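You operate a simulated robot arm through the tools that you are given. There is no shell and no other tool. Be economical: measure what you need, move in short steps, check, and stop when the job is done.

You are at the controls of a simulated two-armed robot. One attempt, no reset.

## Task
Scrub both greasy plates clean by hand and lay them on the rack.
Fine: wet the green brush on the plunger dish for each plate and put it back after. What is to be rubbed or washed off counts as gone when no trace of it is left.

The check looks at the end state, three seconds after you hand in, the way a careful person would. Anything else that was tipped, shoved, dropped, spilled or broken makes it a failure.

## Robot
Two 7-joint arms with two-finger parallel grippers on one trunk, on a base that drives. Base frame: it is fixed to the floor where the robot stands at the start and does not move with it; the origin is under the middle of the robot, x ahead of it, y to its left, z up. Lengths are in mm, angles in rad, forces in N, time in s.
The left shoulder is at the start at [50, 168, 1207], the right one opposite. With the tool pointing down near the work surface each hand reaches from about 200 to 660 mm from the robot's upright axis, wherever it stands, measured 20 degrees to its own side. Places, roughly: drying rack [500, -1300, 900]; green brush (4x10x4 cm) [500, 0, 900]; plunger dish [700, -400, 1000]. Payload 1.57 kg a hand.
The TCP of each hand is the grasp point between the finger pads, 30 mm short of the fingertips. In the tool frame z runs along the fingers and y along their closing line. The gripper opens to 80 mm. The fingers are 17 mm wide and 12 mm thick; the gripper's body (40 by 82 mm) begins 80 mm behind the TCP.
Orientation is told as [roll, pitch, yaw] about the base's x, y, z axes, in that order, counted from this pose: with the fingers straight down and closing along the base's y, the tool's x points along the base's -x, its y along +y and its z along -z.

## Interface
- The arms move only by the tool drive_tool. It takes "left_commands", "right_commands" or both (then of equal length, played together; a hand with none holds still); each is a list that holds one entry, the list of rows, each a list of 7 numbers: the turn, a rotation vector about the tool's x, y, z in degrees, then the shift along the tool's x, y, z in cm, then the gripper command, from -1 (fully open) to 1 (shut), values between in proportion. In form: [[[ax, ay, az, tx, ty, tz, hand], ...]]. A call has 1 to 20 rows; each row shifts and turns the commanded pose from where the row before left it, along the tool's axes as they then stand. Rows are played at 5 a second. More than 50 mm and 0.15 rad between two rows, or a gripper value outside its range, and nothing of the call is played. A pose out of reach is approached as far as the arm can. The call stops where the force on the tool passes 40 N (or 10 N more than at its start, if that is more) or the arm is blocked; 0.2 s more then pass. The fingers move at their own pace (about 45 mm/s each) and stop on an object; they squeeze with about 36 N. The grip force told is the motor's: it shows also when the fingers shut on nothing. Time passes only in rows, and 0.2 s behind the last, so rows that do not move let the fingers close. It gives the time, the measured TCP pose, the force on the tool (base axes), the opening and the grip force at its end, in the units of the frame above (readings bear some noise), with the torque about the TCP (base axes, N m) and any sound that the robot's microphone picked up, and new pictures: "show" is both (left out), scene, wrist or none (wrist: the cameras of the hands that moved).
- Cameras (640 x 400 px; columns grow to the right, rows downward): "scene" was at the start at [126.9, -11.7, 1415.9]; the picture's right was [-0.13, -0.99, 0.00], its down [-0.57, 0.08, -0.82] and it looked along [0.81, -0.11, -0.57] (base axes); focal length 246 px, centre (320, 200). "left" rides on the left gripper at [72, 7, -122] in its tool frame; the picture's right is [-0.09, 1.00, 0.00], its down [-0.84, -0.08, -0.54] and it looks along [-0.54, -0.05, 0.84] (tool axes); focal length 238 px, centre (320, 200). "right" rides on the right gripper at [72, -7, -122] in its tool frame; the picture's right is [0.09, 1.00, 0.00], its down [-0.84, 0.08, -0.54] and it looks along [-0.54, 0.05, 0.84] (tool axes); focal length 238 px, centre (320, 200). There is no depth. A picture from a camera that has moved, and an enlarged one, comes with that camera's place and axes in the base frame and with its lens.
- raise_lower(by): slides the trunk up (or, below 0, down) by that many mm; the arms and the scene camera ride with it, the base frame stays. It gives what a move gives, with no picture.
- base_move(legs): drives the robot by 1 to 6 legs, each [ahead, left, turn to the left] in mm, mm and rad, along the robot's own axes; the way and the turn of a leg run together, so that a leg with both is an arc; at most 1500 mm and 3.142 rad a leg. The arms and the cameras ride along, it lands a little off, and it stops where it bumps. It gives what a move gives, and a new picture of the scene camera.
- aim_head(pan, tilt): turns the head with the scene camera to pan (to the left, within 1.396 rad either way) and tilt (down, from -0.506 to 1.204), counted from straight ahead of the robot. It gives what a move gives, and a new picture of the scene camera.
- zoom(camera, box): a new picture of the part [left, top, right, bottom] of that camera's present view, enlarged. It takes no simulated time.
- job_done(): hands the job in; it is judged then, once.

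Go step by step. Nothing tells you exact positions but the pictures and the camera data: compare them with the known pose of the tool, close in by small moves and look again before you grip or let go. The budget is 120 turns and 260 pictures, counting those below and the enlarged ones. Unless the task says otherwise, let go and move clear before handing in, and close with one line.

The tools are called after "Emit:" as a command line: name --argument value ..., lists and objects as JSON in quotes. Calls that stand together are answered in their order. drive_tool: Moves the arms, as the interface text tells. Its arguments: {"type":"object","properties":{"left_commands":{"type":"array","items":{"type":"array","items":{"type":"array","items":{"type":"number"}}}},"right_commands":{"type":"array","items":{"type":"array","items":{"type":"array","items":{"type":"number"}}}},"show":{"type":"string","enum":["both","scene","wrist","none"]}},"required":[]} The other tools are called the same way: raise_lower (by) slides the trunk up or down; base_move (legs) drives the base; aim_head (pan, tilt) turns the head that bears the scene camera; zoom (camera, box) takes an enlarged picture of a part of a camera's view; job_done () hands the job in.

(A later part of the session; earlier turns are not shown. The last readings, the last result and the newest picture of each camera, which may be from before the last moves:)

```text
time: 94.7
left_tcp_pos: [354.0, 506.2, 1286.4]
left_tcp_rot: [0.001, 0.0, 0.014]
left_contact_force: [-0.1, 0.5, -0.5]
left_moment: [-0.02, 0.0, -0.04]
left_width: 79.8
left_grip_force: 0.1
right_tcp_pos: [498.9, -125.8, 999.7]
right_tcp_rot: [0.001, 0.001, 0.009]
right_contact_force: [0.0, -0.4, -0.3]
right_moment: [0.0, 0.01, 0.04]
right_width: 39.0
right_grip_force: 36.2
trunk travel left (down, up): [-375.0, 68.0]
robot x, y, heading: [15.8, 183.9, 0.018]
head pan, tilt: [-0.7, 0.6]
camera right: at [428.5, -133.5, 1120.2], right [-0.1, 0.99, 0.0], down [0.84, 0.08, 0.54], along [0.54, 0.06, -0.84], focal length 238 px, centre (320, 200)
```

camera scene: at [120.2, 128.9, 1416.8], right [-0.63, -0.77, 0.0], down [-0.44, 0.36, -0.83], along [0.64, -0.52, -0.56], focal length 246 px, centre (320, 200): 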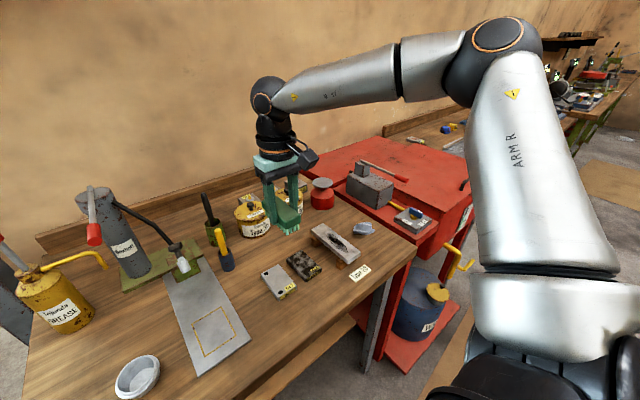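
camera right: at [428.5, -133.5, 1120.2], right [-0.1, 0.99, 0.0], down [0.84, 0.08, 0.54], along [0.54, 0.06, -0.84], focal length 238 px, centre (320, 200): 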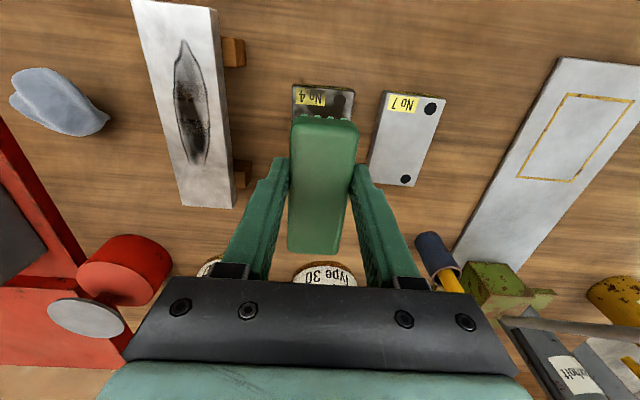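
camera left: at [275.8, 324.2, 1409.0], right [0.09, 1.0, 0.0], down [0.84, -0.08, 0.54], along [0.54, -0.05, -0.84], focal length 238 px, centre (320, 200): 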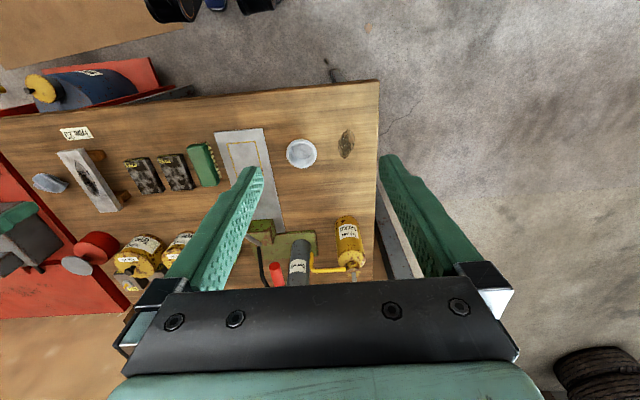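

Aligned on plate 4. Lower to contact.

Emit:
drive_tool --right_commands '[[[0, 0, 0, 0, 0, 4, 1], [0, 0, 0, 0, 0, 1.2, 1], [0, 0, 0, 0, 0, 0.2, 1], [0, 0, 0, 0, 0, 0.2, 1], [0, 0, 0, 0, 0, 0, 1]]]' --show "none"

```text
time: 95.9
left_tcp_pos: [355.8, 506.4, 1286.3]
left_tcp_rot: [0.0, 0.0, 0.014]
left_contact_force: [0.5, 0.3, 0.0]
left_moment: [-0.01, 0.0, 0.03]
left_width: 80.2
left_grip_force: 0.1
right_tcp_pos: [499.0, -125.4, 943.8]
right_tcp_rot: [0.002, 0.0, 0.009]
right_contact_force: [0.5, 0.0, -1.2]
right_moment: [-0.01, -0.02, -0.01]
right_width: 39.0
right_grip_force: 36.4
trunk travel left (down, up): [-375.0, 68.0]
robot x, y, heading: [10.8, 182.8, 0.012]
head pan, tilt: [-0.7, 0.6]
```

Emit:
drive_tool --right_commands '[[[0, 0, 0, 0, 0, 0.15, 1], [0, 0, 0, 0, 0, 0, 1]]]' --show "none"

Emit:
drive_tool --right_commands '[[[0, 0, 0, 0, 0, 0.15, 1], [0, 0, 0, 0, 0, 0, 1]]]' --show "none"

```text
time: 96.5
left_tcp_pos: [355.8, 505.9, 1285.2]
left_tcp_rot: [0.0, -0.002, 0.014]
left_contact_force: [0.1, -0.1, -0.5]
left_moment: [-0.01, -0.01, 0.01]
left_width: 80.2
left_grip_force: 0.1
right_tcp_pos: [499.3, -125.2, 943.9]
right_tcp_rot: [0.002, -0.002, 0.009]
right_contact_force: [-0.2, -0.5, 2.6]
right_moment: [-0.07, -0.18, 0.0]
right_width: 39.0
right_grip_force: 36.5
trunk travel left (down, up): [-375.0, 68.0]
robot x, y, heading: [13.0, 184.6, 0.013]
head pan, tilt: [-0.7, 0.6]
```

```text
time: 97.1
left_tcp_pos: [354.7, 506.4, 1287.4]
left_tcp_rot: [0.0, -0.003, 0.014]
left_contact_force: [-0.4, 0.8, -0.3]
left_moment: [0.02, -0.02, 0.0]
left_width: 80.2
left_grip_force: 0.0
right_tcp_pos: [499.2, -124.8, 941.9]
right_tcp_rot: [0.0, -0.005, 0.009]
right_contact_force: [0.5, -3.5, 14.3]
right_moment: [-0.19, -0.05, -0.02]
right_width: 38.9
right_grip_force: 36.4
trunk travel left (down, up): [-375.0, 68.0]
robot x, y, heading: [12.4, 182.5, 0.014]
head pan, tilt: [-0.7, 0.6]
```

14 N of contact, good. I scrub plate 4 now; y-strokes kept small on the plate 7 side.

Emit:
drive_tool --right_commands '[[[0, 0, 0, 1, 0, 0.05, 1], [0, 0, 0, -2, 0, 0, 1], [0, 0, 0, 2, 0, 0, 1], [0, 0, 0, -2, 0, 0, 1], [0, 0, 0, 1, 1, 0, 1], [0, 0, 0, -1, 0, 0, 1], [0, 0, 0, 2, 0, 0, 1], [0, 0, 0, -2, 0, 0, 1], [0, 0, 0, 1, -1, 0, 1], [0, 0, 0, 0, -1.2, 0, 1], [0, 0, 0, 1, 0, 0, 1], [0, 0, 0, -2, 0, 0, 1], [0, 0, 0, 2, 0, 0, 1], [0, 0, 0, -2, 0, 0, 1], [0, 0, 0, 1, 1.2, 0, 1], [0, 0, 0, 1, 0, 0, 1], [0, 0, 0, -2, 0, 0, 1], [0, 0, 0, 1, 0, 0, 1], [0, 0, 0, 0, 0, 0, 1]]]' --show "none"

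Emit:
drive_tool --right_commands '[[[0, 0, 0, 1, 0, 0, 1], [0, 0, 0, -2, 0, 0, 1], [0, 0, 0, 2, 0, 0, 1], [0, 0, 0, -2, 0, 0, 1], [0, 0, 0, 1, 1, 0, 1], [0, 0, 0, -1, 0, 0, 1], [0, 0, 0, 2, 0, 0, 1], [0, 0, 0, -2, 0, 0, 1], [0, 0, 0, 1, -1, 0, 1], [0, 0, 0, 0, -1.2, 0, 1], [0, 0, 0, 1, 0, 0, 1], [0, 0, 0, -2, 0, 0, 1], [0, 0, 0, 2, 0, 0, 1], [0, 0, 0, -2, 0, 0, 1], [0, 0, 0, 1, 1.2, 0, 1], [0, 0, 0, 1, 0, 0, 1], [0, 0, 0, -2, 0, 0, 1], [0, 0, 0, 1, 0, 0, 1], [0, 0, 0, 0, 0, 0, 1]]]' --show "wrist"

```text
time: 101.1
left_tcp_pos: [354.3, 505.9, 1286.9]
left_tcp_rot: [-0.002, -0.002, 0.014]
left_contact_force: [-0.3, -0.4, -0.9]
left_moment: [0.0, 0.02, -0.01]
left_width: 80.2
left_grip_force: 0.0
right_tcp_pos: [498.3, -124.1, 941.0]
right_tcp_rot: [0.002, -0.002, 0.007]
right_contact_force: [3.6, 1.1, 8.2]
right_moment: [-0.04, 0.05, 0.01]
right_width: 39.2
right_grip_force: 36.4
trunk travel left (down, up): [-375.0, 68.0]
robot x, y, heading: [13.9, 183.7, 0.017]
head pan, tilt: [-0.7, 0.6]
```

```text
time: 105.1
left_tcp_pos: [354.4, 506.5, 1287.2]
left_tcp_rot: [-0.003, -0.003, 0.015]
left_contact_force: [0.1, 0.3, -0.5]
left_moment: [0.01, 0.0, 0.02]
left_width: 79.9
left_grip_force: 0.0
right_tcp_pos: [498.0, -124.8, 941.0]
right_tcp_rot: [0.003, -0.004, 0.01]
right_contact_force: [5.2, 0.9, 15.5]
right_moment: [0.0, 0.27, -0.03]
right_width: 39.2
right_grip_force: 36.2
trunk travel left (down, up): [-375.0, 68.0]
robot x, y, heading: [13.5, 182.6, 0.014]
head pan, tilt: [-0.7, 0.6]
camera right: at [426.9, -130.4, 1061.4], right [-0.1, 0.99, 0.0], down [0.83, 0.08, 0.54], along [0.54, 0.06, -0.84], focal length 238 px, centre (320, 200)
```

right: 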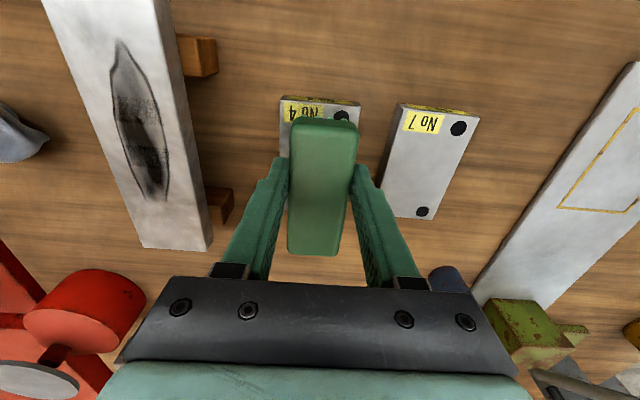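

Clearing well and plates not touching each other. Two more sessions, then lift and look.

Emit:
drive_tool --right_commands '[[[0, 0, 0, 1, 0, 0, 1], [0, 0, 0, -2, 0, 0, 1], [0, 0, 0, 2, 0, 0, 1], [0, 0, 0, -2, 0, 0, 1], [0, 0, 0, 1, 1, 0, 1], [0, 0, 0, -1, 0, 0, 1], [0, 0, 0, 2, 0, 0, 1], [0, 0, 0, -2, 0, 0, 1], [0, 0, 0, 1, -1, 0, 1], [0, 0, 0, 0, -1.2, 0, 1], [0, 0, 0, 1, 0, 0, 1], [0, 0, 0, -2, 0, 0, 1], [0, 0, 0, 2, 0, 0, 1], [0, 0, 0, -2, 0, 0, 1], [0, 0, 0, 1, 1.2, 0, 1], [0, 0, 0, 1, 0, 0, 1], [0, 0, 0, -2, 0, 0, 1], [0, 0, 0, 1, 0, 0, 1], [0, 0, 0, 0, 0, 0, 1]]]' --show "none"

Emit:
drive_tool --right_commands '[[[0, 0, 0, 1, 0, 0, 1], [0, 0, 0, -2, 0, 0, 1], [0, 0, 0, 2, 0, 0, 1], [0, 0, 0, -2, 0, 0, 1], [0, 0, 0, 1, 1, 0, 1], [0, 0, 0, -1, 0, 0, 1], [0, 0, 0, 2, 0, 0, 1], [0, 0, 0, -2, 0, 0, 1], [0, 0, 0, 1, -1, 0, 1], [0, 0, 0, 0, -1.2, 0, 1], [0, 0, 0, 1, 0, 0, 1], [0, 0, 0, -2, 0, 0, 1], [0, 0, 0, 2, 0, 0, 1], [0, 0, 0, -1, 1.2, 0, 1], [0, 0, 0, 0, 0, -4, 1], [0, 0, 0, 0, 0, -4, 1], [0, 0, 0, 0, 4, 0, 1], [0, 0, 0, 0, 4, 0, 1], [0, 0, 0, 0, 4, 0, 1], [0, 0, 0, 0, 0, 0, 1]]]' --show "none"

Emit:
zoom --camera "right" --box '[120, 80, 300, 192]'

Emit:
zoom --camera "scene" --box '[240, 220, 380, 310]'

```text
time: 109.1
left_tcp_pos: [355.3, 506.1, 1286.6]
left_tcp_rot: [-0.001, -0.002, 0.015]
left_contact_force: [-0.3, 1.0, 0.4]
left_moment: [-0.02, 0.01, -0.01]
left_width: 80.3
left_grip_force: 0.1
right_tcp_pos: [497.9, -124.0, 940.1]
right_tcp_rot: [0.003, -0.001, 0.009]
right_contact_force: [5.4, 0.4, 14.7]
right_moment: [0.03, 0.26, -0.01]
right_width: 39.0
right_grip_force: 35.6
trunk travel left (down, up): [-375.0, 68.0]
robot x, y, heading: [15.3, 183.6, 0.016]
head pan, tilt: [-0.7, 0.6]
```

```text
time: 113.3
left_tcp_pos: [355.2, 504.9, 1287.4]
left_tcp_rot: [-0.001, 0.001, 0.015]
left_contact_force: [-0.1, 0.5, 0.2]
left_moment: [0.0, 0.01, 0.01]
left_width: 79.8
left_grip_force: 0.0
right_tcp_pos: [499.3, -4.9, 1020.1]
right_tcp_rot: [0.003, -0.001, 0.008]
right_contact_force: [0.3, 0.4, -0.5]
right_moment: [0.01, 0.01, -0.02]
right_width: 39.0
right_grip_force: 36.8
trunk travel left (down, up): [-375.0, 68.0]
robot x, y, heading: [13.4, 186.7, 0.015]
head pan, tilt: [-0.7, 0.6]
```

```text
3.56 times, centred on (210, 136) of right
camera zoom: at [428.2, -11.8, 1139.9], right [-0.1, 0.99, 0.0], down [0.84, 0.08, 0.54], along [0.54, 0.06, -0.84], focal length 848 px, centre (711, 428)
```

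zoom: 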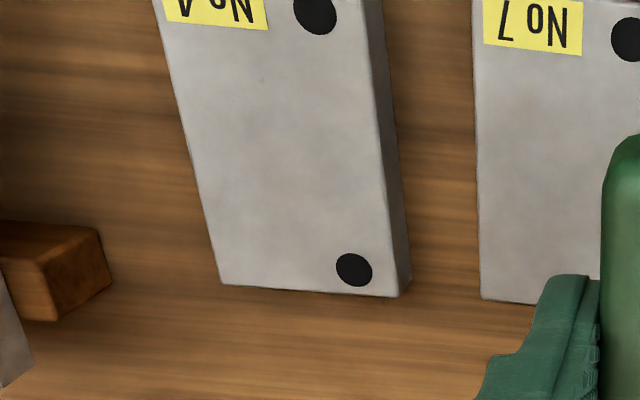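

```text
4.44 times, centred on (310, 265) of scene
camera zoom: at [119.9, 128.0, 1416.8], right [-0.63, -0.77, 0.0], down [-0.44, 0.36, -0.83], along [0.64, -0.52, -0.56], focal length 1094 px, centre (364, -89)
```

zoom: 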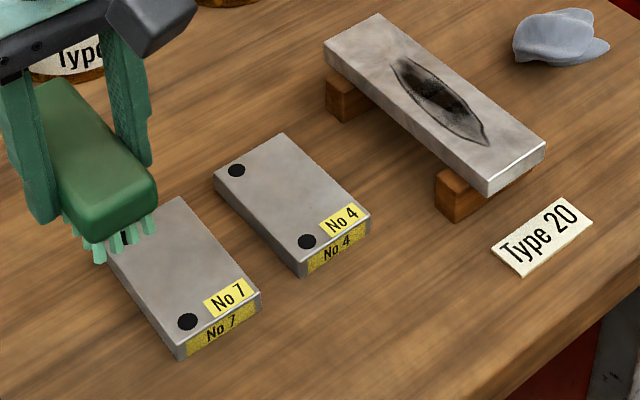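

Plate 4 looks clean, but I'll give it one more rub to be safe, same as plate 7.

Emit:
drive_tool --right_commands '[[[0, 0, 0, 0, -4, 0, 1], [0, 0, 0, 0, -4, 0, 1], [0, 0, 0, 0, -4, 0, 1], [0, 0, 0, 0, 0, 4, 1], [0, 0, 0, 0, 0, 4, 1], [0, 0, 0, 1, 0, 0, 1], [0, 0, 0, -2, 0, 0, 1], [0, 0, 0, 2, 0, 0, 1], [0, 0, 0, -1, 1, 0, 1], [0, 0, 0, -1, 0, 0, 1], [0, 0, 0, 2, 0, 0, 1], [0, 0, 0, -2, 0, 0, 1], [0, 0, 0, 1, -1, 0, 1], [0, 0, 0, 0, -1.2, 0, 1], [0, 0, 0, 1, 0, 0, 1], [0, 0, 0, -2, 0, 0, 1], [0, 0, 0, 2, 0, 0, 1], [0, 0, 0, -1, 1.2, 0, 1], [0, 0, 0, 0, 0, 0, 1]]]' --show "none"

Emit:
drive_tool --right_commands '[[[0, 0, 0, 1, 0, 0, 1], [0, 0, 0, -2, 0, 0, 1], [0, 0, 0, 2, 0, 0, 1], [0, 0, 0, -2, 0, 0, 1], [0, 0, 0, 1, 1, 0, 1], [0, 0, 0, -1, 0, 0, 1], [0, 0, 0, 2, 0, 0, 1], [0, 0, 0, -2, 0, 0, 1], [0, 0, 0, 1, -1, 0, 1], [0, 0, 0, 0, -1.2, 0, 1], [0, 0, 0, 1, 0, 0, 1], [0, 0, 0, -2, 0, 0, 1], [0, 0, 0, 2, 0, 0, 1], [0, 0, 0, -1, 1.2, 0, 1], [0, 0, 0, 0, 0, -4, 1], [0, 0, 0, 0, 0, -4, 1], [0, 0, 0, 0, 0, -4, 1], [0, 0, 0, 1, 4, 0, 1], [0, 0, 0, 0, 4, 0, 1], [0, 0, 0, 0, 0, 0, 1]]]' --show "none"

Emit:
base_move --legs '[[0, 125, -0.014]]'

Emit:
zoom --camera "right" --box '[90, 80, 310, 217]'

```text
time: 117.3
left_tcp_pos: [355.0, 505.9, 1287.3]
left_tcp_rot: [0.0, 0.0, 0.013]
left_contact_force: [0.1, 0.6, 0.0]
left_moment: [-0.01, 0.0, -0.02]
left_width: 80.0
left_grip_force: 0.1
right_tcp_pos: [497.3, -124.7, 940.5]
right_tcp_rot: [0.002, 0.002, 0.01]
right_contact_force: [0.1, -0.5, 1.6]
right_moment: [-0.03, -0.06, -0.05]
right_width: 39.2
right_grip_force: 36.1
trunk travel left (down, up): [-375.0, 68.0]
robot x, y, heading: [10.0, 182.8, 0.012]
head pan, tilt: [-0.7, 0.6]
```

```text
time: 121.5
left_tcp_pos: [355.3, 505.2, 1286.9]
left_tcp_rot: [0.0, 0.0, 0.014]
left_contact_force: [0.4, 0.8, 0.0]
left_moment: [-0.01, 0.01, 0.01]
left_width: 79.9
left_grip_force: 0.1
right_tcp_pos: [487.7, -46.4, 1061.1]
right_tcp_rot: [0.002, -0.001, 0.008]
right_contact_force: [0.6, -0.5, -1.2]
right_moment: [0.05, 0.0, 0.02]
right_width: 38.9
right_grip_force: 35.9
trunk travel left (down, up): [-375.0, 68.0]
robot x, y, heading: [12.8, 184.0, 0.015]
head pan, tilt: [-0.7, 0.6]
```

```text
time: 122.8
left_tcp_pos: [358.7, 626.4, 1286.5]
left_tcp_rot: [-0.002, -0.001, 0.0]
left_contact_force: [-1.0, 1.1, 0.5]
left_moment: [-0.04, 0.02, 0.0]
left_width: 80.0
left_grip_force: 0.1
right_tcp_pos: [485.1, 72.1, 1061.6]
right_tcp_rot: [0.0, -0.001, -0.003]
right_contact_force: [0.6, 0.4, -0.6]
right_moment: [-0.05, 0.05, -0.01]
right_width: 39.0
right_grip_force: 35.8
trunk travel left (down, up): [-375.0, 68.0]
robot x, y, heading: [8.6, 305.4, 0.002]
head pan, tilt: [-0.7, 0.6]
camera scene: at [118.7, 252.8, 1416.8], right [-0.64, -0.76, 0.0], down [-0.43, 0.36, -0.83], along [0.63, -0.53, -0.56], focal length 246 px, centre (320, 200)
```

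scene: 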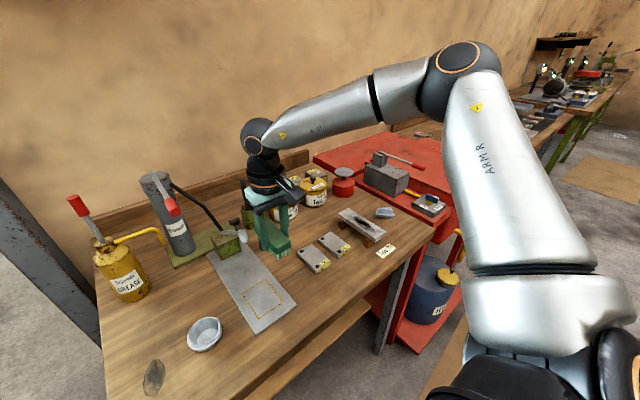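

```text
2.91 times, centred on (200, 148) of right
camera zoom: at [413.2, 66.7, 1181.6], right [-0.09, 1.0, 0.0], down [0.84, 0.07, 0.54], along [0.54, 0.05, -0.84], focal length 693 px, centre (669, 350)
```

zoom: 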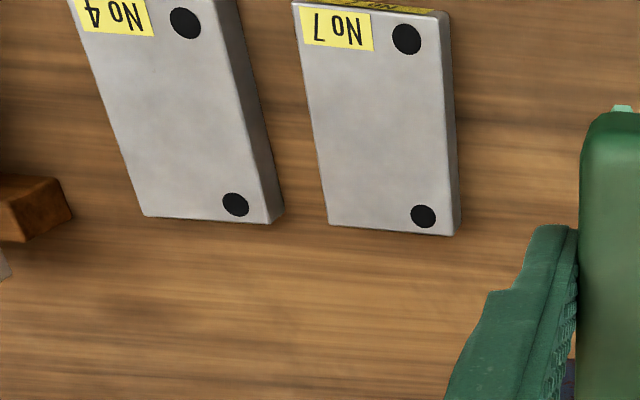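

Both plates are clean. Now I return the brush to its place (471, 39).

Emit:
drive_tool --right_commands '[[[0, 0, 0, 1.4, -3.3, 0, 1], [0, 0, 0, 0, 0, 4, 1], [0, 0, 0, 0, 0, 4, 1], [0, 0, 0, 0, 0, 3.5, 1], [0, 0, 0, 0, 0, 0, 1]]]' --show "both"

Emit:
zoom --camera "scene" --box '[220, 190, 340, 290]'

```text
time: 124.0
left_tcp_pos: [359.0, 625.8, 1287.2]
left_tcp_rot: [-0.001, -0.002, 0.001]
left_contact_force: [0.5, -0.1, 0.1]
left_moment: [-0.01, 0.0, 0.01]
left_width: 80.1
left_grip_force: 0.1
right_tcp_pos: [470.5, 38.9, 945.6]
right_tcp_rot: [0.001, -0.001, -0.004]
right_contact_force: [-0.3, 0.5, -1.3]
right_moment: [0.01, 0.02, 0.0]
right_width: 39.3
right_grip_force: 35.7
trunk travel left (down, up): [-375.0, 68.0]
robot x, y, heading: [15.7, 306.8, 0.003]
head pan, tilt: [-0.7, 0.6]
camera scene: at [118.3, 251.7, 1416.8], right [-0.64, -0.76, 0.0], down [-0.43, 0.36, -0.83], along [0.63, -0.53, -0.56], focal length 246 px, centre (320, 200)
camera right: at [400.5, 33.2, 1066.1], right [-0.09, 1.0, 0.0], down [0.84, 0.07, 0.54], along [0.54, 0.05, -0.84], focal length 238 px, centre (320, 200)
```

scene: 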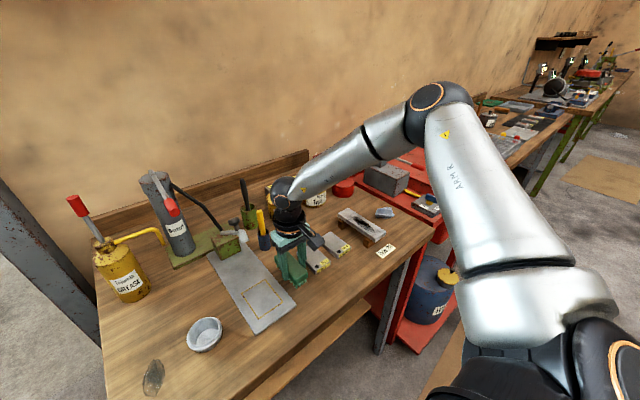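
right: 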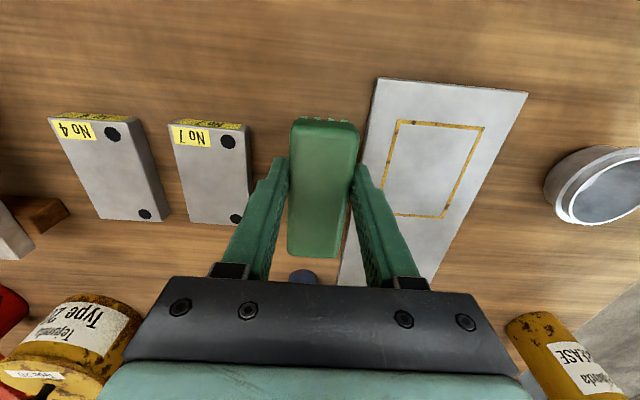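

```text
4.00 times, centred on (280, 240) of scene
camera zoom: at [118.3, 251.7, 1416.8], right [-0.64, -0.76, 0.0], down [-0.43, 0.36, -0.83], along [0.63, -0.53, -0.56], focal length 984 px, centre (480, 40)
```

zoom: 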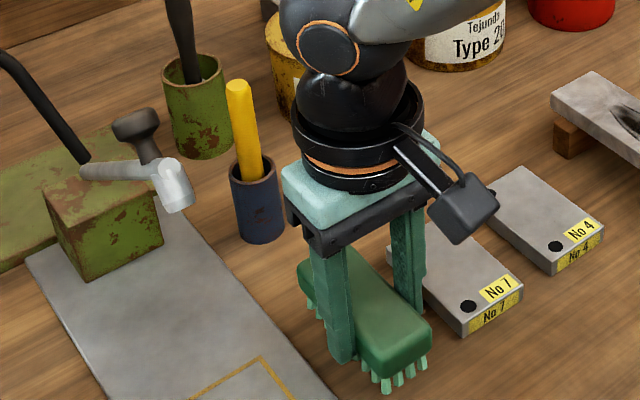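

Emit:
drive_tool --right_commands '[[[0, 0, 0, 0, 0, 1.1, 1], [0, 0, 0, 0, 0, 0.3, 1], [0, 0, 0, 0, 0, 0.2, 1], [0, 0, 0, 0, 0, 0, 1]]]' --show "none"

Emit:
drive_tool --right_commands '[[[0, 0, 0, 0, 0, 0.15, 1], [0, 0, 0, 0, 0, 0, 1]]]' --show "none"

```text
time: 125.0
left_tcp_pos: [358.4, 626.6, 1286.5]
left_tcp_rot: [0.0, 0.001, 0.0]
left_contact_force: [-0.1, 0.2, -0.1]
left_moment: [-0.03, -0.02, 0.03]
left_width: 80.0
left_grip_force: 0.2
right_tcp_pos: [469.7, 39.4, 929.1]
right_tcp_rot: [0.002, -0.002, -0.004]
right_contact_force: [-0.1, 0.3, -0.9]
right_moment: [-0.03, 0.0, -0.01]
right_width: 39.0
right_grip_force: 36.3
trunk travel left (down, up): [-375.0, 68.0]
robot x, y, heading: [11.8, 308.5, -0.003]
head pan, tilt: [-0.7, 0.6]
```

```text
time: 125.6
left_tcp_pos: [358.6, 626.5, 1286.4]
left_tcp_rot: [0.001, 0.0, 0.001]
left_contact_force: [-0.3, -0.2, 0.0]
left_moment: [-0.02, 0.02, 0.0]
left_width: 80.0
left_grip_force: 0.1
right_tcp_pos: [470.2, 38.3, 926.8]
right_tcp_rot: [0.001, -0.001, -0.003]
right_contact_force: [-0.2, 0.6, -0.8]
right_moment: [-0.01, 0.01, 0.02]
right_width: 39.0
right_grip_force: 36.1
trunk travel left (down, up): [-375.0, 68.0]
robot x, y, heading: [10.8, 308.0, 0.0]
head pan, tilt: [-0.7, 0.6]
```

Emit:
drive_tool --right_commands '[[[0, 0, 0, 0, 0, 0.15, 1], [0, 0, 0, 0, 0, 0, 1]]]' --show "none"

Emit:
drive_tool --right_commands '[[[0, 0, 0, 0, 0, 0.15, 1], [0, 0, 0, 0, 0, 0, 1]]]' --show "none"

Emit:
zoom --camera "scene" --box '[230, 210, 330, 290]'

```text
time: 126.2
left_tcp_pos: [358.6, 625.1, 1286.3]
left_tcp_rot: [0.0, 0.0, 0.001]
left_contact_force: [-0.6, 0.4, 0.2]
left_moment: [-0.02, 0.01, 0.01]
left_width: 80.0
left_grip_force: 0.1
right_tcp_pos: [471.0, 38.5, 927.3]
right_tcp_rot: [0.002, 0.001, -0.004]
right_contact_force: [0.2, -0.3, -1.2]
right_moment: [0.01, 0.01, 0.02]
right_width: 39.0
right_grip_force: 35.9
trunk travel left (down, up): [-375.0, 68.0]
robot x, y, heading: [11.0, 312.8, -0.004]
head pan, tilt: [-0.7, 0.6]
```

```text
time: 126.8
left_tcp_pos: [359.6, 625.3, 1287.3]
left_tcp_rot: [0.001, 0.001, 0.001]
left_contact_force: [-0.1, -0.2, -1.1]
left_moment: [-0.01, 0.0, 0.03]
left_width: 80.1
left_grip_force: 0.1
right_tcp_pos: [470.8, 38.7, 925.5]
right_tcp_rot: [0.001, -0.001, -0.003]
right_contact_force: [0.4, 0.2, 0.3]
right_moment: [-0.02, 0.0, 0.0]
right_width: 39.0
right_grip_force: 36.2
trunk travel left (down, up): [-375.0, 68.0]
robot x, y, heading: [9.4, 312.3, 0.003]
head pan, tilt: [-0.7, 0.6]
```

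```text
5.00 times, centred on (280, 250) of scene
camera zoom: at [118.7, 251.8, 1416.8], right [-0.64, -0.76, 0.0], down [-0.43, 0.36, -0.83], along [0.63, -0.53, -0.56], focal length 1230 px, centre (520, -50)
```

zoom: 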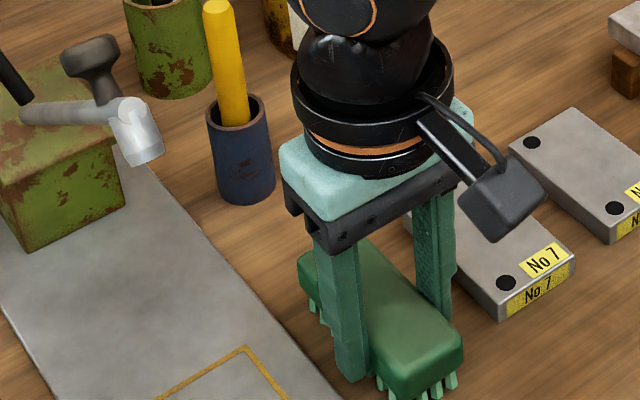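

Just touching the table. One more millimetre, open gently to 60 mm and rise.

Emit:
drive_tool --right_commands '[[[0, 0, 0, 0, 0, 0.1, 1], [0, 0, 0, 0, 0, 0, 0], [0, 0, 0, 0, 0, 0, -0.2], [0, 0, 0, 0, 0, 0, -0.4], [0, 0, 0, 0, 0, 0, -0.4], [0, 0, 0, 0, 0, -3, -0.4], [0, 0, 0, 0, 0, -4, -0.4], [0, 0, 0, 0, 0, -4, -0.4], [0, 0, 0, 0, 0, 0, -0.4]]]' --show "wrist"

Emit:
zoom --camera "scene" --box '[230, 210, 390, 310]'

```text
time: 128.8
left_tcp_pos: [358.4, 626.3, 1286.1]
left_tcp_rot: [0.0, 0.0, -0.001]
left_contact_force: [-0.4, 0.8, -0.3]
left_moment: [0.0, 0.02, 0.0]
left_width: 80.0
left_grip_force: 0.0
right_tcp_pos: [471.4, 41.0, 1034.0]
right_tcp_rot: [0.0, -0.001, -0.004]
right_contact_force: [0.1, 0.6, -0.2]
right_moment: [0.01, 0.02, -0.01]
right_width: 56.3
right_grip_force: 0.0
trunk travel left (down, up): [-375.0, 68.0]
robot x, y, heading: [12.6, 308.9, -0.004]
head pan, tilt: [-0.7, 0.6]
camera right: at [400.4, 34.5, 1154.6], right [-0.09, 1.0, 0.0], down [0.84, 0.07, 0.54], along [0.54, 0.05, -0.84], focal length 238 px, centre (320, 200)
```

right: 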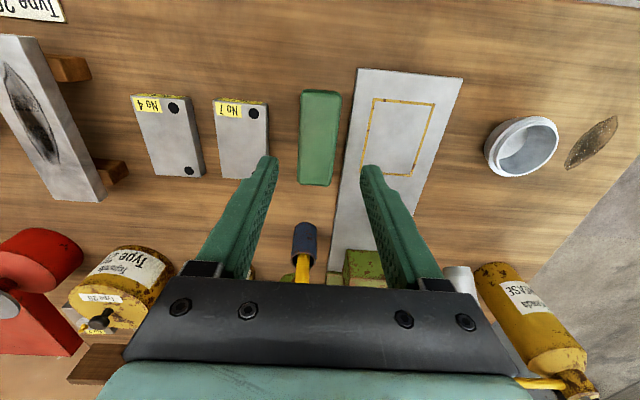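

```text
4.00 times, centred on (310, 260) of scene
camera zoom: at [118.8, 251.7, 1416.8], right [-0.64, -0.76, 0.0], down [-0.43, 0.36, -0.82], along [0.63, -0.53, -0.57], focal length 984 px, centre (360, -40)
```

zoom: 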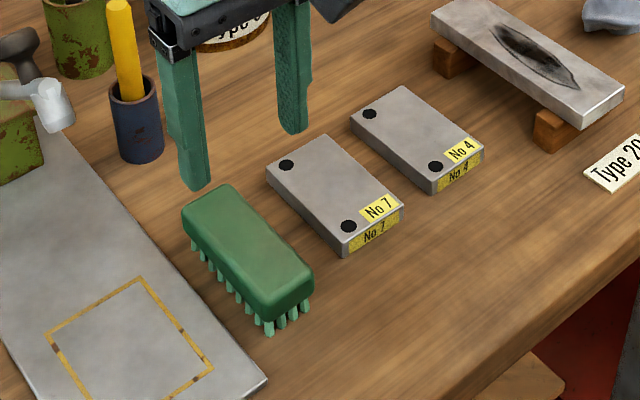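

The brush is back in its place. Next, plate 4: shift the base right and come over it with the gripper open.

Emit:
base_move --legs '[[0, -130, 0]]'

Emit:
drive_tool --right_commands '[[[0, 0, 0, -1.5, -1.8, 0, -1], [0, 0, 0, -1.6, -1.8, 1.5, -1], [0, 0, 0, 0, 0, 3, -1], [0, 0, 0, 0, 0, 0, -1]]]' --show "wrist"

```text
time: 130.1
left_tcp_pos: [358.9, 499.0, 1287.7]
left_tcp_rot: [-0.002, 0.001, 0.001]
left_contact_force: [0.7, -0.6, 0.1]
left_moment: [0.04, 0.03, -0.02]
left_width: 80.2
left_grip_force: 0.0
right_tcp_pos: [471.8, -86.7, 1032.7]
right_tcp_rot: [0.004, -0.001, -0.003]
right_contact_force: [-0.1, -0.9, 0.4]
right_moment: [0.0, -0.02, 0.03]
right_width: 56.1
right_grip_force: 0.0
trunk travel left (down, up): [-375.0, 68.0]
robot x, y, heading: [10.3, 184.3, 0.001]
head pan, tilt: [-0.7, 0.6]
camera scene: at [118.7, 123.9, 1416.8], right [-0.64, -0.77, 0.0], down [-0.43, 0.36, -0.82], along [0.63, -0.53, -0.57], focal length 246 px, centre (320, 200)
```

scene: 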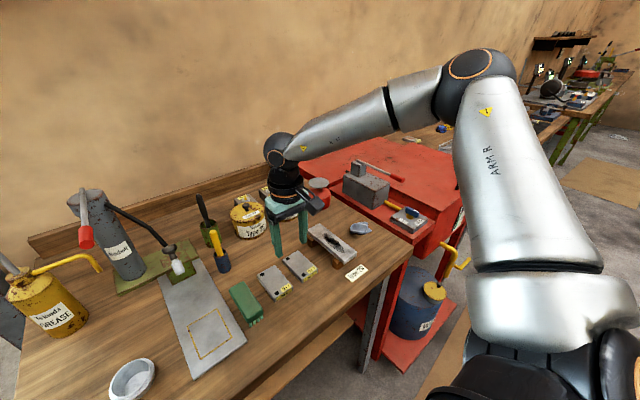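

```text
time: 131.1
left_tcp_pos: [359.2, 499.7, 1286.4]
left_tcp_rot: [0.0, 0.001, 0.0]
left_contact_force: [0.0, 1.0, 0.7]
left_moment: [-0.04, -0.01, 0.03]
left_width: 80.0
left_grip_force: 0.0
right_tcp_pos: [503.5, -120.9, 989.3]
right_tcp_rot: [0.002, 0.002, -0.003]
right_contact_force: [1.7, 0.1, -0.1]
right_moment: [0.0, 0.0, 0.02]
right_width: 80.0
right_grip_force: 0.1
trunk travel left (down, up): [-375.0, 68.0]
robot x, y, heading: [10.5, 181.4, 0.004]
head pan, tilt: [-0.7, 0.6]
camera right: at [432.0, -127.0, 1109.9], right [-0.09, 1.0, 0.0], down [0.84, 0.07, 0.54], along [0.54, 0.05, -0.84], focal length 238 px, centre (320, 200)
```

right: 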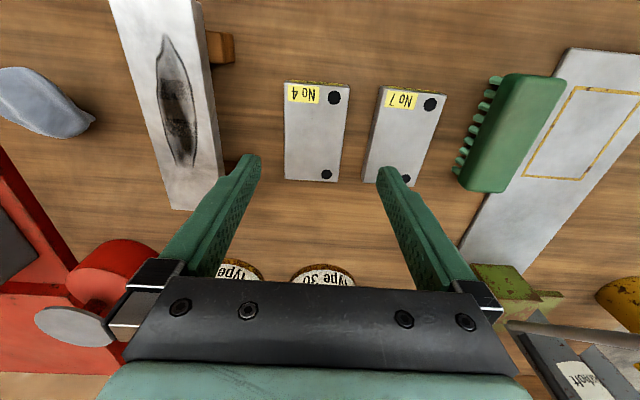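

Plate 4 centre (503, -124). I set a 70 mm opening (the gap to plate 7 is about 24 mm), and descend to just above.

Emit:
drive_tool --right_commands '[[[0, 0, 0, 0, -0.35, 2, -0.75], [0, 0, 0, 0, 0, 3, -0.75], [0, 0, 0, 0, 0, 0, -0.75]]]' --show "wrist"

Emit:
zoom --camera "scene" --box '[220, 230, 340, 305]'

```text
time: 131.9
left_tcp_pos: [359.5, 499.9, 1287.0]
left_tcp_rot: [-0.001, -0.003, 0.002]
left_contact_force: [-0.5, -0.8, 0.1]
left_moment: [0.01, 0.0, 0.01]
left_width: 80.0
left_grip_force: 0.1
right_tcp_pos: [501.9, -125.5, 939.4]
right_tcp_rot: [0.001, -0.001, -0.003]
right_contact_force: [-0.2, 0.2, 0.2]
right_moment: [0.02, 0.0, -0.06]
right_width: 70.5
right_grip_force: 0.1
trunk travel left (down, up): [-375.0, 68.0]
robot x, y, heading: [14.6, 177.6, 0.001]
head pan, tilt: [-0.7, 0.6]
camera right: at [431.1, -131.5, 1060.2], right [-0.09, 1.0, 0.0], down [0.84, 0.07, 0.54], along [0.54, 0.05, -0.84], focal length 238 px, centre (320, 200)
```

right: 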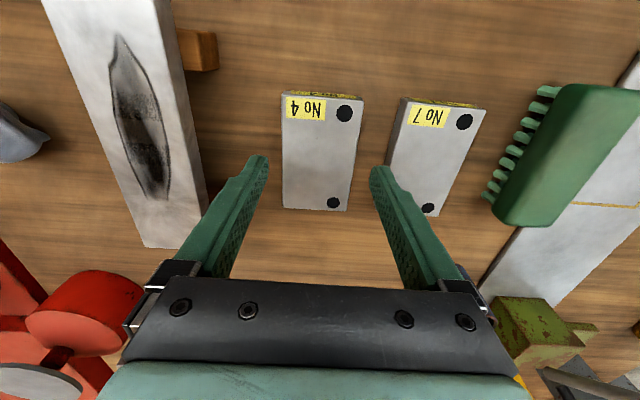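

```text
5.33 times, centred on (280, 268) of scene
camera zoom: at [118.5, 125.0, 1416.8], right [-0.64, -0.77, 0.0], down [-0.43, 0.36, -0.83], along [0.63, -0.53, -0.56], focal length 1313 px, centre (533, -160)
```

zoom: 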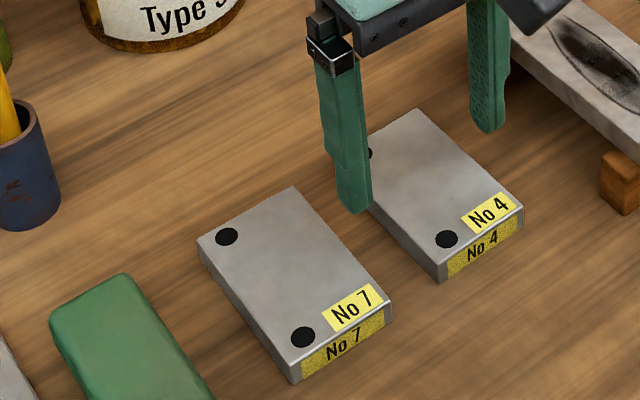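

Emit:
drive_tool --right_commands '[[[0, 0, 0, 0, 0, 1.3, -0.75], [0, 0, 0, 0, 0, 1.3, -0.75], [0, 0, 0, 0, 0, 0, -0.75], [0, 0, 0, 0, 0, 0, 0], [0, 0, 0, 0, 0, 0, 1], [0, 0, 0, 0, 0, 0, 1], [0, 0, 0, 0, 0, 0, 1]]]' --show "wrist"

```text
time: 133.5
left_tcp_pos: [359.3, 499.5, 1287.4]
left_tcp_rot: [0.0, 0.0, 0.0]
left_contact_force: [0.2, 0.0, -0.2]
left_moment: [-0.02, -0.02, -0.01]
left_width: 79.8
left_grip_force: 0.0
right_tcp_pos: [502.9, -123.8, 913.7]
right_tcp_rot: [0.0, 0.0, -0.003]
right_contact_force: [-0.3, -2.9, -0.1]
right_moment: [-0.21, 0.01, 0.0]
right_width: 54.7
right_grip_force: 36.4
trunk travel left (down, up): [-375.0, 68.0]
robot x, y, heading: [9.0, 183.5, -0.0]
head pan, tilt: [-0.7, 0.6]
camera right: at [431.6, -131.4, 1033.2], right [-0.09, 1.0, 0.0], down [0.84, 0.07, 0.54], along [0.54, 0.05, -0.84], focal length 238 px, centre (320, 200)
```

right: 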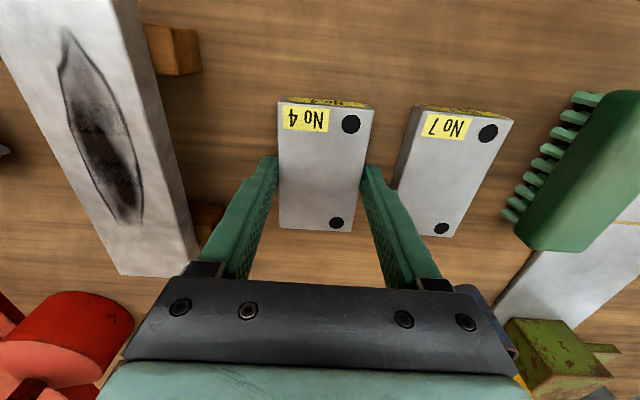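

Plate 4 gripped (54.7 mm). I lift it high and draw it towards the body.

Emit:
drive_tool --right_commands '[[[0, 0, 0, 0, 0, -3, 1], [0, 0, 0, 0, 0, -4.5, 1], [0, 0, 0, 0, 0, -4.5, 1], [0, 0, 0, 0, 0, -4.5, 1], [0, 0, 0, 1, 0, -4.5, 1], [0, 0, 0, 2, 0, -4, 1], [0, 0, 0, 2, 0, -4, 1], [0, 0, 0, 3, 0, -2, 1], [0, 0, 0, 3, 0, 0, 1], [0, 0, 0, 0, 0, 0, 1]]]' --show "wrist"

Emit:
aim_head --pan -1.3 --tilt 0.75

```text
time: 135.7
left_tcp_pos: [359.0, 499.1, 1287.6]
left_tcp_rot: [-0.001, -0.001, -0.002]
left_contact_force: [0.7, 0.1, -0.5]
left_moment: [0.02, 0.01, -0.03]
left_width: 79.9
left_grip_force: 0.1
right_tcp_pos: [391.8, -127.3, 1221.3]
right_tcp_rot: [0.0, 0.002, -0.004]
right_contact_force: [-0.2, -0.5, -6.1]
right_moment: [-0.03, -0.05, 0.01]
right_width: 54.7
right_grip_force: 36.1
trunk travel left (down, up): [-375.0, 68.0]
robot x, y, heading: [10.1, 182.8, 0.002]
head pan, tilt: [-0.7, 0.6]
camera right: at [321.7, -133.7, 1342.3], right [-0.09, 1.0, 0.0], down [0.84, 0.07, 0.54], along [0.54, 0.05, -0.84], focal length 238 px, centre (320, 200)
```

right: 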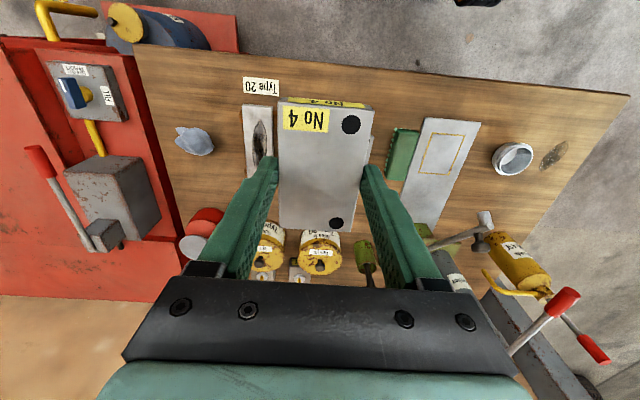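

```text
time: 136.7
left_tcp_pos: [359.3, 498.1, 1286.5]
left_tcp_rot: [0.0, 0.001, 0.001]
left_contact_force: [-0.3, 0.0, 0.8]
left_moment: [-0.01, 0.0, 0.0]
left_width: 80.0
left_grip_force: 0.1
right_tcp_pos: [391.2, -127.8, 1222.4]
right_tcp_rot: [0.003, 0.0, -0.004]
right_contact_force: [0.1, -0.7, -5.7]
right_moment: [-0.02, -0.02, 0.0]
right_width: 55.0
right_grip_force: 35.6
trunk travel left (down, up): [-375.0, 68.0]
robot x, y, heading: [15.0, 181.0, 0.002]
head pan, tilt: [-1.3, 0.75]
camera scene: at [73.7, 101.6, 1403.9], right [-0.96, -0.27, 0.0], down [-0.18, 0.66, -0.73], along [0.2, -0.7, -0.68], focal length 246 px, centre (320, 200)
```

scene: 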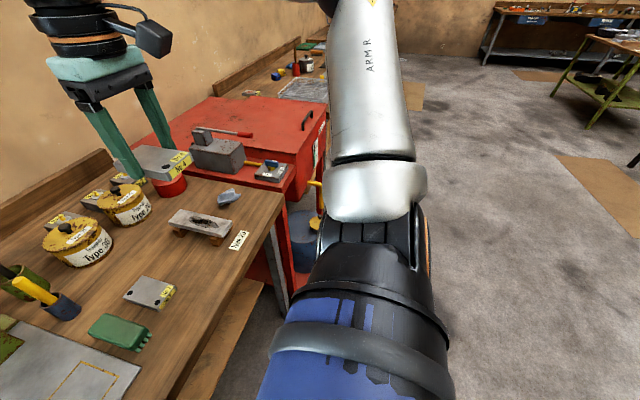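

I back away from the cart front and drive right along it, keeping distance, then look at the rack.

Emit:
base_move --legs '[[-160, 0, 0], [0, -1000, 0]]'

Emit:
aim_head --pan -0.5 --tilt 0.8

```text
time: 142.9
left_tcp_pos: [202.3, -511.2, 1287.0]
left_tcp_rot: [-0.001, 0.001, -0.001]
left_contact_force: [0.5, -0.3, -0.5]
left_moment: [0.0, 0.07, 0.01]
left_width: 80.3
left_grip_force: 0.1
right_tcp_pos: [233.8, -1138.1, 1220.8]
right_tcp_rot: [0.003, 0.001, -0.006]
right_contact_force: [0.5, 0.9, -6.4]
right_moment: [0.01, 0.04, 0.0]
right_width: 55.0
right_grip_force: 36.0
trunk travel left (down, up): [-375.0, 68.0]
robot x, y, heading: [-147.5, -828.1, -0.001]
head pan, tilt: [-1.3, 0.75]
camera scene: at [-85.2, -907.4, 1403.8], right [-0.96, -0.27, 0.0], down [-0.18, 0.66, -0.73], along [0.19, -0.7, -0.68], focal length 246 px, centre (320, 200)
```

scene: 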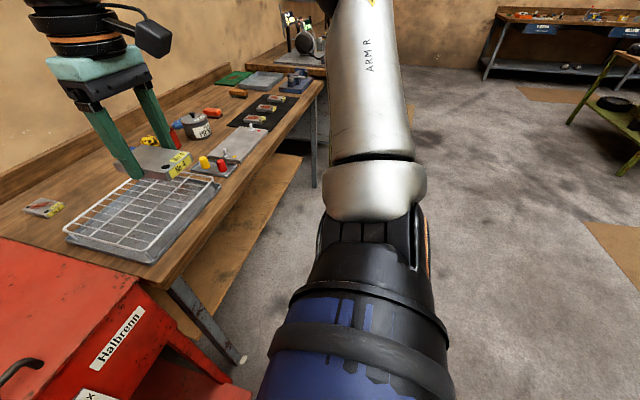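

```text
time: 144.0
left_tcp_pos: [201.6, -510.2, 1287.2]
left_tcp_rot: [0.0, 0.001, -0.002]
left_contact_force: [0.1, 0.2, 0.6]
left_moment: [-0.01, 0.0, 0.01]
left_width: 80.1
left_grip_force: 0.1
right_tcp_pos: [232.8, -1137.1, 1220.6]
right_tcp_rot: [0.002, 0.001, -0.005]
right_contact_force: [-0.1, 0.1, -6.0]
right_moment: [0.03, -0.01, -0.03]
right_width: 54.6
right_grip_force: 36.4
trunk travel left (down, up): [-375.0, 68.0]
robot x, y, heading: [-149.0, -826.4, 0.001]
head pan, tilt: [-0.499, 0.799]
camera scene: at [-36.5, -866.1, 1399.9], right [-0.48, -0.88, 0.0], down [-0.63, 0.35, -0.7], along [0.61, -0.34, -0.72], focal length 246 px, centre (320, 200)
```

scene: 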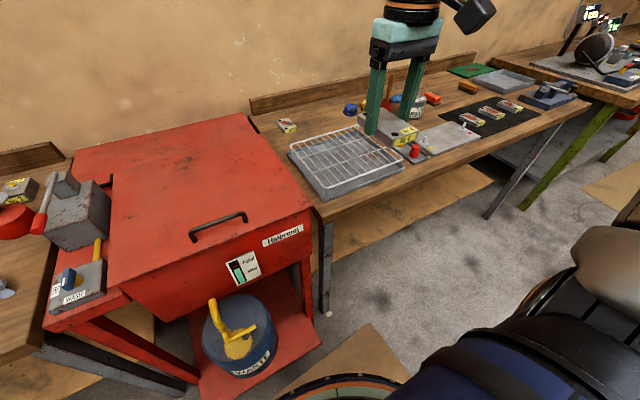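

The rack spans about x 400–660, y -1110…-1420. I move to about (-45, -950) so the right hand can lay the plate near (470, -1210).

Emit:
base_move --legs '[[0, -124, 0], [105, 0, 0]]'

Emit:
drive_tool --right_commands '[[[0, 0, 0, -3.5, 1.2, 0, 1], [0, 0, 0, -3.5, 1.2, 1, 1], [0, 0, 0, -3.5, 1.2, 3, 1], [0, 0, 0, -2.5, 1.2, 3.5, 1], [0, 0, 0, 0, 0, 4.5, 1], [0, 0, 0, 0, 0, 4.5, 1], [0, 0, 0, 0, 0, 0, 1]]]' --show "both"

```text
time: 146.1
left_tcp_pos: [303.1, -635.3, 1287.0]
left_tcp_rot: [0.001, 0.0, -0.002]
left_contact_force: [-0.2, 0.4, 0.2]
left_moment: [0.01, 0.06, 0.02]
left_width: 80.0
left_grip_force: 0.1
right_tcp_pos: [334.4, -1260.9, 1220.9]
right_tcp_rot: [0.001, 0.003, -0.006]
right_contact_force: [0.1, 0.4, -6.0]
right_moment: [0.02, 0.05, 0.03]
right_width: 54.6
right_grip_force: 35.9
trunk travel left (down, up): [-375.0, 68.0]
robot x, y, heading: [-45.8, -949.2, 0.001]
head pan, tilt: [-0.499, 0.799]
camera scene: at [65.5, -989.8, 1399.8], right [-0.48, -0.88, 0.0], down [-0.63, 0.34, -0.7], along [0.61, -0.34, -0.72], focal length 246 px, centre (320, 200)
```

scene: 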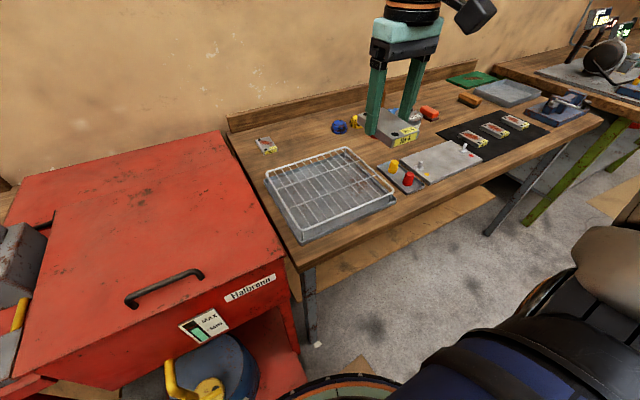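

```text
time: 147.7
left_tcp_pos: [302.1, -635.6, 1287.2]
left_tcp_rot: [0.0, -0.002, -0.002]
left_contact_force: [0.3, 0.6, 0.1]
left_moment: [0.03, -0.01, -0.02]
left_width: 79.8
left_grip_force: 0.0
right_tcp_pos: [464.9, -1213.7, 1054.4]
right_tcp_rot: [0.002, 0.002, -0.008]
right_contact_force: [-0.3, 0.5, -6.0]
right_moment: [-0.02, -0.01, -0.01]
right_width: 54.8
right_grip_force: 35.8
trunk travel left (down, up): [-375.0, 68.0]
robot x, y, heading: [-47.3, -949.8, -0.005]
head pan, tilt: [-0.499, 0.799]
camera scene: at [64.3, -989.7, 1399.9], right [-0.48, -0.88, 0.0], down [-0.63, 0.34, -0.7], along [0.61, -0.34, -0.72], focal length 246 px, centre (320, 200)
camera right: at [394.1, -1220.6, 1174.8], right [-0.09, 1.0, 0.0], down [0.84, 0.07, 0.54], along [0.54, 0.05, -0.84], focal length 238 px, centre (320, 200)
```

scene: 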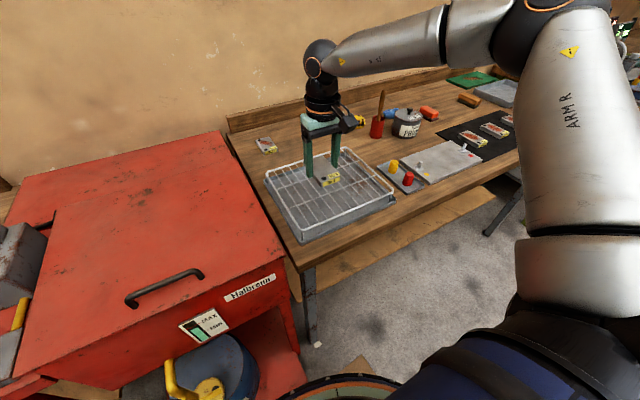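
right: 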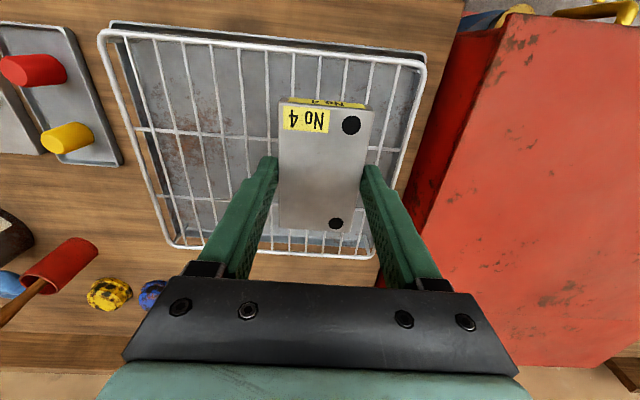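

The plate is over the rack, well within it. I lower in cautious steps to feel for the wires.

Emit:
drive_tool --right_commands '[[[0, 0, 0, 0, 0, 4, 1], [0, 0, 0, 0, 0, 2.5, 1], [0, 0, 0, 0, 0, 0, 1]]]' --show "none"

Emit:
zoom --camera "scene" --box '[250, 130, 410, 250]'

```text
time: 148.4
left_tcp_pos: [302.0, -633.2, 1286.7]
left_tcp_rot: [0.001, 0.0, -0.002]
left_contact_force: [0.8, -0.2, 0.0]
left_moment: [-0.02, 0.0, -0.04]
left_width: 80.0
left_grip_force: 0.1
right_tcp_pos: [465.3, -1212.8, 990.9]
right_tcp_rot: [0.001, -0.001, -0.003]
right_contact_force: [1.0, -0.5, -6.0]
right_moment: [0.02, 0.01, 0.01]
right_width: 54.6
right_grip_force: 36.0
trunk travel left (down, up): [-375.0, 68.0]
robot x, y, heading: [-45.3, -951.9, -0.003]
head pan, tilt: [-0.499, 0.799]
```

```text
3.33 times, centred on (330, 190) of scene
camera zoom: at [64.6, -989.8, 1399.9], right [-0.48, -0.88, 0.0], down [-0.63, 0.34, -0.7], along [0.61, -0.34, -0.72], focal length 820 px, centre (287, 233)
```

zoom: 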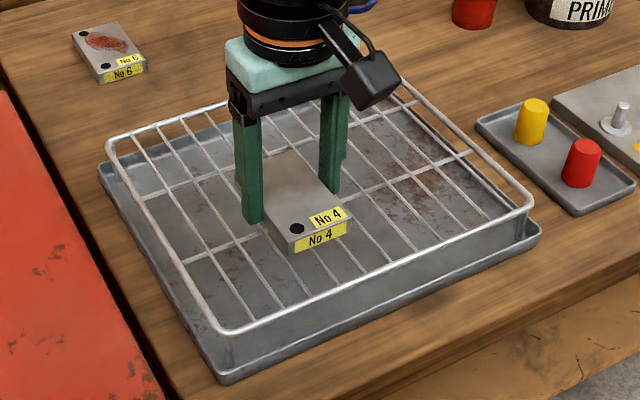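

Emit:
drive_tool --right_commands '[[[0, 0, 0, 0, 0, 1.6, 1], [0, 0, 0, 0, 0, 0.5, 1], [0, 0, 0, 0, 0, 0.3, 1], [0, 0, 0, 0, 0, 0, 1]]]' --show "none"

Emit:
zoom --camera "scene" --box '[270, 150, 390, 240]'

```text
time: 149.4
left_tcp_pos: [302.8, -634.3, 1287.5]
left_tcp_rot: [0.0, 0.0, -0.001]
left_contact_force: [-0.2, 0.1, 0.6]
left_moment: [-0.01, 0.02, -0.02]
left_width: 80.0
left_grip_force: 0.0
right_tcp_pos: [463.5, -1213.4, 968.1]
right_tcp_rot: [0.002, 0.002, -0.005]
right_contact_force: [0.4, -0.3, -6.6]
right_moment: [-0.01, 0.0, -0.04]
right_width: 54.9
right_grip_force: 36.2
trunk travel left (down, up): [-375.0, 68.0]
robot x, y, heading: [-44.5, -950.3, -0.004]
head pan, tilt: [-0.499, 0.799]
```

```text
4.44 times, centred on (330, 195) of scene
camera zoom: at [64.7, -989.9, 1399.9], right [-0.48, -0.88, 0.0], down [-0.63, 0.34, -0.7], along [0.61, -0.34, -0.72], focal length 1094 px, centre (276, 222)
```

zoom: 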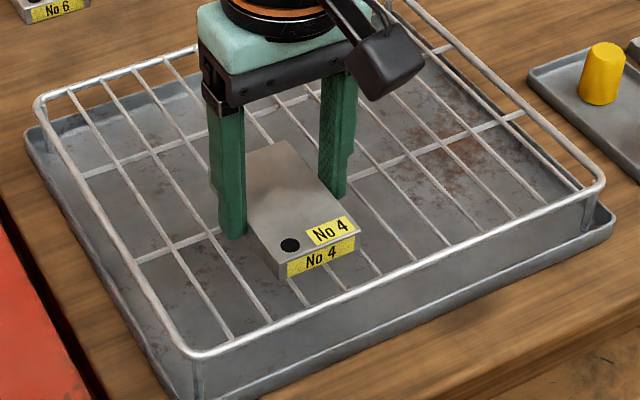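

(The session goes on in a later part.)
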